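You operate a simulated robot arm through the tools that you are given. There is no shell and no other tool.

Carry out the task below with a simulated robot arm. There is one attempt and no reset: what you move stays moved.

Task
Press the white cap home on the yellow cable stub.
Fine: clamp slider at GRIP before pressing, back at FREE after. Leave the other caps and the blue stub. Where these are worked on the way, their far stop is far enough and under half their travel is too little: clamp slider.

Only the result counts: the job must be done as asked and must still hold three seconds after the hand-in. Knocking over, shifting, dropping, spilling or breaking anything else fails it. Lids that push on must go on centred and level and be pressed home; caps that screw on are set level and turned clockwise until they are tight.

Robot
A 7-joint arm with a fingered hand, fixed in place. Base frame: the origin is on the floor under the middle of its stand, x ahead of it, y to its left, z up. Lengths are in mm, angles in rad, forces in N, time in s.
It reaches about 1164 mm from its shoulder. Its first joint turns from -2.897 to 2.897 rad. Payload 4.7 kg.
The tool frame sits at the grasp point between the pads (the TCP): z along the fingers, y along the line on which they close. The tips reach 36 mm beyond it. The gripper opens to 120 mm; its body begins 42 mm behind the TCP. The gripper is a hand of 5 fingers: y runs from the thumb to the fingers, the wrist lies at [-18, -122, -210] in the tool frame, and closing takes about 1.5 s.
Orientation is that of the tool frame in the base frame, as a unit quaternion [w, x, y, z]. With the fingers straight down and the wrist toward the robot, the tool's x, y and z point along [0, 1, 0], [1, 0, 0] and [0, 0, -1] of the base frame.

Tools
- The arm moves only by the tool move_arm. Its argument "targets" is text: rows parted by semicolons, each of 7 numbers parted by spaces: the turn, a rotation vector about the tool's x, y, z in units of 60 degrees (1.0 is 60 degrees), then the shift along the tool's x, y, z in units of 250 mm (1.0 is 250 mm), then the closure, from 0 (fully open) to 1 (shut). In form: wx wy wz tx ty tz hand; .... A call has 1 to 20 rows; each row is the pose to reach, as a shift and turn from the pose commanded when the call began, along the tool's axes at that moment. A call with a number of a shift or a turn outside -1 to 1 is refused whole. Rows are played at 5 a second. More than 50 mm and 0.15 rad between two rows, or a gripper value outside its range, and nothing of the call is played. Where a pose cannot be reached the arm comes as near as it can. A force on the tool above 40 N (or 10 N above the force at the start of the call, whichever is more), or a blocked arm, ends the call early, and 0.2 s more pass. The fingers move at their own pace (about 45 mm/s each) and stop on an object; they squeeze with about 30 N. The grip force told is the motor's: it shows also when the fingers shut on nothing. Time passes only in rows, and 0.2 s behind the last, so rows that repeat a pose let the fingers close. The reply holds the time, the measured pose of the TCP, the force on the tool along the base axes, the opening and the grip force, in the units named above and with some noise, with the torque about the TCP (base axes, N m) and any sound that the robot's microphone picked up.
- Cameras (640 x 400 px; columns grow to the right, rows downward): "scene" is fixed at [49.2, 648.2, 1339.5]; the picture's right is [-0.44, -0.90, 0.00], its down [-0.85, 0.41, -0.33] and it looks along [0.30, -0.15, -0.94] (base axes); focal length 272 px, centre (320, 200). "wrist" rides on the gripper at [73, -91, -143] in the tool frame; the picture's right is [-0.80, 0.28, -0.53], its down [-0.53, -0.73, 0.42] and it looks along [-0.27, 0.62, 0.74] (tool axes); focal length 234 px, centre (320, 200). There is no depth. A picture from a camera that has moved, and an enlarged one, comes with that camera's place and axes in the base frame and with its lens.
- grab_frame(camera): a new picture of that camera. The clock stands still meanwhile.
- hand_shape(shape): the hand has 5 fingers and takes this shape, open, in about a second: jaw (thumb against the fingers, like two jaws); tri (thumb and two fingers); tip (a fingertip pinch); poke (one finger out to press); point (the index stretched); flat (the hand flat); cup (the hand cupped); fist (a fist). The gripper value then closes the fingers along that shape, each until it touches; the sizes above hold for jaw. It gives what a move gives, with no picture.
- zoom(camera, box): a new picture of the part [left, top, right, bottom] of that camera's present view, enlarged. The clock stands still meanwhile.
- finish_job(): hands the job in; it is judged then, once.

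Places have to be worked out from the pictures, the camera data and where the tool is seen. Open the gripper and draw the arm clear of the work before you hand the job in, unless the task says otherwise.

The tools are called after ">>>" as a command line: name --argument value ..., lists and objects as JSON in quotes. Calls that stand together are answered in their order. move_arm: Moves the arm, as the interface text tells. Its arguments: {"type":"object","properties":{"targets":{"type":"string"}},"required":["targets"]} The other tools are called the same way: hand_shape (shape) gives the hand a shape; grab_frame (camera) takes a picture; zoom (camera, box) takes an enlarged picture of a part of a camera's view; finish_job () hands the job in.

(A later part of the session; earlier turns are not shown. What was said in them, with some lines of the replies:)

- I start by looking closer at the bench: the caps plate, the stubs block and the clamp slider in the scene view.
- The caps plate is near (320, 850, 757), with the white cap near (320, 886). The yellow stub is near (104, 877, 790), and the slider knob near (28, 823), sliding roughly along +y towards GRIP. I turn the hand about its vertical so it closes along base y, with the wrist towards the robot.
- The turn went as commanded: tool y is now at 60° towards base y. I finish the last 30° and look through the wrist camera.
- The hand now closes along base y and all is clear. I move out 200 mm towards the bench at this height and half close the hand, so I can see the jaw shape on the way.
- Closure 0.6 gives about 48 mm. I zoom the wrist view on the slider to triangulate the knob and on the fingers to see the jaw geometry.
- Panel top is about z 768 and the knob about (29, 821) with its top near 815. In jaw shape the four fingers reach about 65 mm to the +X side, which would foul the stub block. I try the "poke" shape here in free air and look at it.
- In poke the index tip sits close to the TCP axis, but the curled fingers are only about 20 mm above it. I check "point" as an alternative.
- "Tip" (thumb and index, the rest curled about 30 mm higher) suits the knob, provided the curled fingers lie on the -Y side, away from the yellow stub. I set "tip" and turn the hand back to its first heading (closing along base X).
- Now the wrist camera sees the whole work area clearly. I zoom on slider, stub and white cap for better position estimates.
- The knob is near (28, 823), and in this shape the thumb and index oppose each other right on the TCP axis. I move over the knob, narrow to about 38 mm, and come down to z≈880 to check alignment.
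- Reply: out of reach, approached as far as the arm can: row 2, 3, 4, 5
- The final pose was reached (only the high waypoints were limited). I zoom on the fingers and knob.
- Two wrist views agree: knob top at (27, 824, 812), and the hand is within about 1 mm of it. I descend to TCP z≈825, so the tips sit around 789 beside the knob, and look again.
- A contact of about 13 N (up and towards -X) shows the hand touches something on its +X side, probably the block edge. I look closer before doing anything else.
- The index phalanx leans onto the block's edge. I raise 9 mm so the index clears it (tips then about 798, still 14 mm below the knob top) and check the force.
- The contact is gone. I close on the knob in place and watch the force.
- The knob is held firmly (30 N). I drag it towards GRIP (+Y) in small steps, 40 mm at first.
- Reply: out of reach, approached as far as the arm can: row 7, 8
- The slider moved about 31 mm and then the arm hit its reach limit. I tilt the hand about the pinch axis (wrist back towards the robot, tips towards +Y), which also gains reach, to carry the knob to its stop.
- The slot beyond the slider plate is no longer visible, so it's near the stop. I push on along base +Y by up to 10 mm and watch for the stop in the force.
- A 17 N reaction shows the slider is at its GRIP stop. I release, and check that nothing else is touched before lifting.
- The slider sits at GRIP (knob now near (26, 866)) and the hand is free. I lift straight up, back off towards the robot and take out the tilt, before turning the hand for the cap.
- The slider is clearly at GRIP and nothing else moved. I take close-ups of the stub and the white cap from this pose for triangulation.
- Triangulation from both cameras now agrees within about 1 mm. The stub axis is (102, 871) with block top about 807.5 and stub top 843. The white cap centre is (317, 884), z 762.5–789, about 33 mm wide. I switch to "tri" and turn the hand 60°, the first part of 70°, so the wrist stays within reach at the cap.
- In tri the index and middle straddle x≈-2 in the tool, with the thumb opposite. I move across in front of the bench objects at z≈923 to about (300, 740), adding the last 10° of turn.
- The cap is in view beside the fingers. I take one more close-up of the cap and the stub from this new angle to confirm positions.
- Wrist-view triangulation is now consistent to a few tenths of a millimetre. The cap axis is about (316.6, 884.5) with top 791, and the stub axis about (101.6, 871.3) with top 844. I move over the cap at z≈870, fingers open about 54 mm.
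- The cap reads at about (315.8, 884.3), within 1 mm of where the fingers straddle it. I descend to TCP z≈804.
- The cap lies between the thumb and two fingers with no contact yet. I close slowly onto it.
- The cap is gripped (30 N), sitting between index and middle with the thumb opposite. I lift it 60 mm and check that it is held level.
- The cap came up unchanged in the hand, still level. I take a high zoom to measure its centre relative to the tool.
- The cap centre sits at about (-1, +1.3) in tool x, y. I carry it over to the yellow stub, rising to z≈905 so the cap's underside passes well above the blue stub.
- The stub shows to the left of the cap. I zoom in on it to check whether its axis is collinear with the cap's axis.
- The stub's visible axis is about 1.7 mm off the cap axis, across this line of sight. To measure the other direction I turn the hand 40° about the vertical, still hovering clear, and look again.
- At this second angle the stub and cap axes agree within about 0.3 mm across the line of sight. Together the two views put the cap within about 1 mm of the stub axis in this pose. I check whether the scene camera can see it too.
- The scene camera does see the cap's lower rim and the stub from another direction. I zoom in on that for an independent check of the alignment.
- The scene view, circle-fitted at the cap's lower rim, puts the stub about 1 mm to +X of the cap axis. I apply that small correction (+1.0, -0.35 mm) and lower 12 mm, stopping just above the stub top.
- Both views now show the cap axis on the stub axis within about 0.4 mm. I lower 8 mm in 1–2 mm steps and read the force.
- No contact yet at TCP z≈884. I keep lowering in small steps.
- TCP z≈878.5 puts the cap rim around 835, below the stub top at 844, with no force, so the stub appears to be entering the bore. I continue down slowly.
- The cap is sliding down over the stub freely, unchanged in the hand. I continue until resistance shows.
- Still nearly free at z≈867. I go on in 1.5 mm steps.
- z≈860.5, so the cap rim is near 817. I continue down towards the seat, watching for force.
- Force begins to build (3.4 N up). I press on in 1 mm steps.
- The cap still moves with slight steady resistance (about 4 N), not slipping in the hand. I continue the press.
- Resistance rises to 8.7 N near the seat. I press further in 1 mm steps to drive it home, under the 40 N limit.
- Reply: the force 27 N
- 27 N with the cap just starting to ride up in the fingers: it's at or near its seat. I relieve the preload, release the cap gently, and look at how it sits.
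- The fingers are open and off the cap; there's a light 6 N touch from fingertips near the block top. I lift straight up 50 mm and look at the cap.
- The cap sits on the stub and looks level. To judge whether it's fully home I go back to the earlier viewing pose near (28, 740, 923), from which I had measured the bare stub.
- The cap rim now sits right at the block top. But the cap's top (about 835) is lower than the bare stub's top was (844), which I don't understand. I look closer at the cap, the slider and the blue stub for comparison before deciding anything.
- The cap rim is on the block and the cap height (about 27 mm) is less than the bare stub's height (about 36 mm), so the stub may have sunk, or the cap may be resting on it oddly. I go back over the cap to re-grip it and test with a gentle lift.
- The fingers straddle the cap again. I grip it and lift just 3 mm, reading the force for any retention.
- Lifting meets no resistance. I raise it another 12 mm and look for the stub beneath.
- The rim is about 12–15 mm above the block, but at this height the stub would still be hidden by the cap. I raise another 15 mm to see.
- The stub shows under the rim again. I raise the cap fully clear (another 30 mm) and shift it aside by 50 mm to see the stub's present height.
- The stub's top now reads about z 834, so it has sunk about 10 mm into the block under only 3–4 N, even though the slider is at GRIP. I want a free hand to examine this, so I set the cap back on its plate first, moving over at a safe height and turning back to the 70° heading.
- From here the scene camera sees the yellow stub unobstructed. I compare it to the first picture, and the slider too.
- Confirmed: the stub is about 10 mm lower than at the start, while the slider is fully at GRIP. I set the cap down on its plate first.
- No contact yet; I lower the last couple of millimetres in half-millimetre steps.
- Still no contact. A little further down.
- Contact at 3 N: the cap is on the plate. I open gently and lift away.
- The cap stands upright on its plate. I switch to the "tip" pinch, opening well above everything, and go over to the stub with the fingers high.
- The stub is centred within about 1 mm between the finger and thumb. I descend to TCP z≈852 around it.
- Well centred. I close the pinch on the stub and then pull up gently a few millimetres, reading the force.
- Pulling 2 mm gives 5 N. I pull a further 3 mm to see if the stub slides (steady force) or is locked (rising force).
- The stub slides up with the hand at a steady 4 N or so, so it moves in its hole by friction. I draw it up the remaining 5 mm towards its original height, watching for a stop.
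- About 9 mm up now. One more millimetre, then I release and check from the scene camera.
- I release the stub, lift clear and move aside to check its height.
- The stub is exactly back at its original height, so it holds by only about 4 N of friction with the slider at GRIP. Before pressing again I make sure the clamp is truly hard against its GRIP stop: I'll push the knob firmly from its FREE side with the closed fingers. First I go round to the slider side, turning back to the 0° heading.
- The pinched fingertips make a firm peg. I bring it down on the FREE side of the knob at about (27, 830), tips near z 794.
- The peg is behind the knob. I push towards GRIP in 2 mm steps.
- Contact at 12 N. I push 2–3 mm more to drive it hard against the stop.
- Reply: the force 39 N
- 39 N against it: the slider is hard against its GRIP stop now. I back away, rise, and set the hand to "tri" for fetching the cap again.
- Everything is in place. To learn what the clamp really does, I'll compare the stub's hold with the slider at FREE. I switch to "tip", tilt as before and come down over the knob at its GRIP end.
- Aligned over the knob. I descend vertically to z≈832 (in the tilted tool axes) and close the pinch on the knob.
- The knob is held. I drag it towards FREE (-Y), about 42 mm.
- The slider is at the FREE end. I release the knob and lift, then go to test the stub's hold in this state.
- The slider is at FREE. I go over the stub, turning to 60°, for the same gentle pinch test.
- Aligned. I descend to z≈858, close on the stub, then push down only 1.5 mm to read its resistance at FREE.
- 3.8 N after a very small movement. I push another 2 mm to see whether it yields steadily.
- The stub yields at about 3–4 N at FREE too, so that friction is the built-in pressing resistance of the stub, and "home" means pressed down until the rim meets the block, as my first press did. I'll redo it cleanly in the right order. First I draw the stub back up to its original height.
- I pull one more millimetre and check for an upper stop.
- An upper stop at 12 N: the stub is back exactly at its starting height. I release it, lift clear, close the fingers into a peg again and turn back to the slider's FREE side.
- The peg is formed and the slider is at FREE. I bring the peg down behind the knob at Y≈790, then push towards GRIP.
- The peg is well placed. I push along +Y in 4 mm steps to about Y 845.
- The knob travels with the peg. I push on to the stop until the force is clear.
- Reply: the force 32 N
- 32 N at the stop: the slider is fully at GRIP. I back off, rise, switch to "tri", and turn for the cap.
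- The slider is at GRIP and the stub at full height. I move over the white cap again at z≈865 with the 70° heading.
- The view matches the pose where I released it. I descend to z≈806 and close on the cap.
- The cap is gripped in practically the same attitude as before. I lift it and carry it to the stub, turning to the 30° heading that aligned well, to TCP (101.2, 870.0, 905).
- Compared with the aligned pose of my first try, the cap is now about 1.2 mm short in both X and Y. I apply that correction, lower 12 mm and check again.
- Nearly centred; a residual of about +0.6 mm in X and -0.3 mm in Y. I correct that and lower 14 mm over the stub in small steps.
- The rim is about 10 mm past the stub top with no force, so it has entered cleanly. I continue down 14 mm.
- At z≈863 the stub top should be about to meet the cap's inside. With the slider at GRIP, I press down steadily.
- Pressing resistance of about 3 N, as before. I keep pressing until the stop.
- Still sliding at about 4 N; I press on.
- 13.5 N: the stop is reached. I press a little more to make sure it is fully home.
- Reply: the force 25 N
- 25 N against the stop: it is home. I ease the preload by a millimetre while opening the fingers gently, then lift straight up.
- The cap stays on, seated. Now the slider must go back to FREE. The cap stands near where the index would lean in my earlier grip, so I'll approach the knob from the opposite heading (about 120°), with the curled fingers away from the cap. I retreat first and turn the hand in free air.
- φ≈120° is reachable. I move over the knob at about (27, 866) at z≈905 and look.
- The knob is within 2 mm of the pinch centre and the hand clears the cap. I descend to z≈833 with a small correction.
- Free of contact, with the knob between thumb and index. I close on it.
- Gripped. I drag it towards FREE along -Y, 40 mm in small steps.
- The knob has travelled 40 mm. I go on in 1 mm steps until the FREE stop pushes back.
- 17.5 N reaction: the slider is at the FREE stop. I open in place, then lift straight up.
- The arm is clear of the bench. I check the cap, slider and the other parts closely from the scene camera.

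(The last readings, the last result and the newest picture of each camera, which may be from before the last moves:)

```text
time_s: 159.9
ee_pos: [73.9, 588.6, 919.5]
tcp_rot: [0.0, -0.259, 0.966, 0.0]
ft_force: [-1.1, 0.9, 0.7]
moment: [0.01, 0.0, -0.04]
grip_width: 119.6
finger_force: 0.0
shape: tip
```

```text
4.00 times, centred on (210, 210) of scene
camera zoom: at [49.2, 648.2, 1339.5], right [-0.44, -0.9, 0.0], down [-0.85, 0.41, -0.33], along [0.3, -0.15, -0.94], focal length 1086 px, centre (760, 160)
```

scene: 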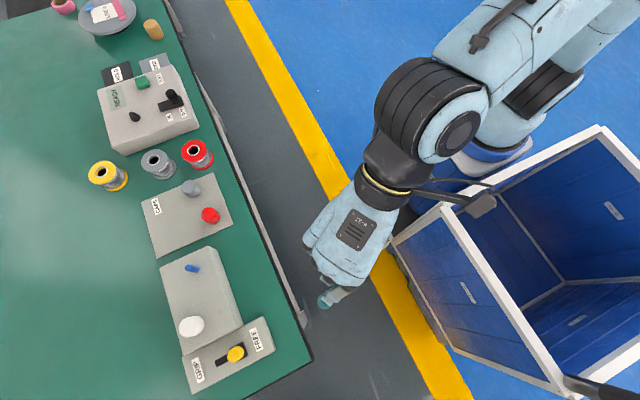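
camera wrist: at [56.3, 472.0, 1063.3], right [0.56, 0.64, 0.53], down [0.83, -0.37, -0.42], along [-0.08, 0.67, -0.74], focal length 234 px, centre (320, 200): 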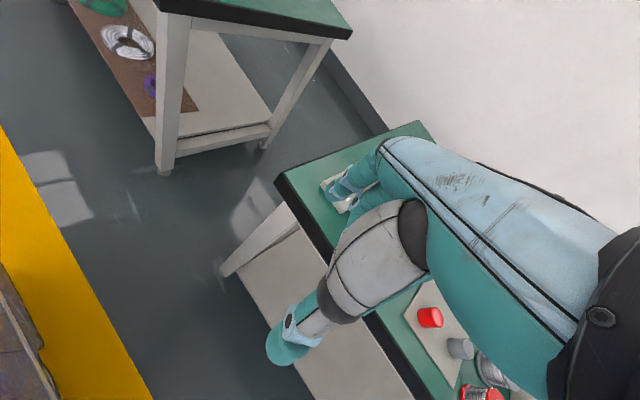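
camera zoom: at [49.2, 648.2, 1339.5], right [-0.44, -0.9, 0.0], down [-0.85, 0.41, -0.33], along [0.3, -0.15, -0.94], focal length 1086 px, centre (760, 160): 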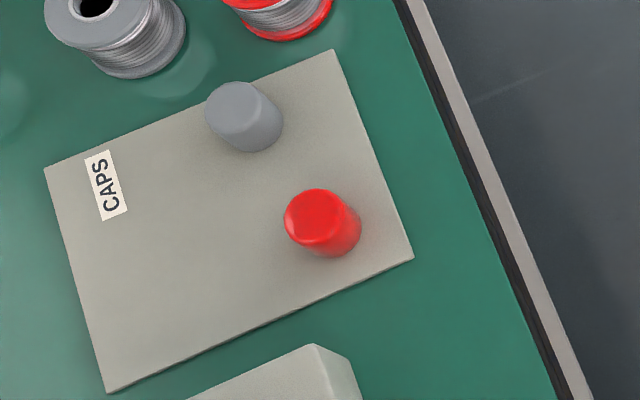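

Final state checks out:
- **Cap:** the white cap sits level and centred on the yellow stub, with its rim down on the block.
- **Slider:** it is back at FREE.
- **Other parts:** the grey and red caps and the blue stub haven't moved.
- **Arm:** the hand is open and clear of the bench.

I hand the job in.

>>> finish_job

```text
The job is handed in.
```

I pressed the white cap home on the yellow stub with the clamp slider at GRIP, then put the slider back at FREE. The job is handed in; I haven't seen the verdict.

- **Cap:** it sits level with its rim on the block. It looks centred to within about 1 mm of the stub. The last press met about 4 N while moving and 25 N at the stop.
- **Stub:** it sinks about 10 mm into the block under roughly 4 N, with the slider at GRIP or FREE. I took that sinking to be the pressing travel, so I judged "home" as the rim meeting the block. If the stub was meant to stay at full height, this result is wrong.
- **Extra handling:**
  - After a first press I took the cap off and set it back on its plate.
  - I pulled the stub back up and tried its hold with the slider at FREE, pushing it down about 3 mm and drawing it up again.
  - The final press was then done with the slider pushed to its GRIP stop.
- **Everything else:** the grey and red caps and the blue stub look unmoved. Early on, a finger touched the edge of the stub block at about 13 N; the block did not visibly move.
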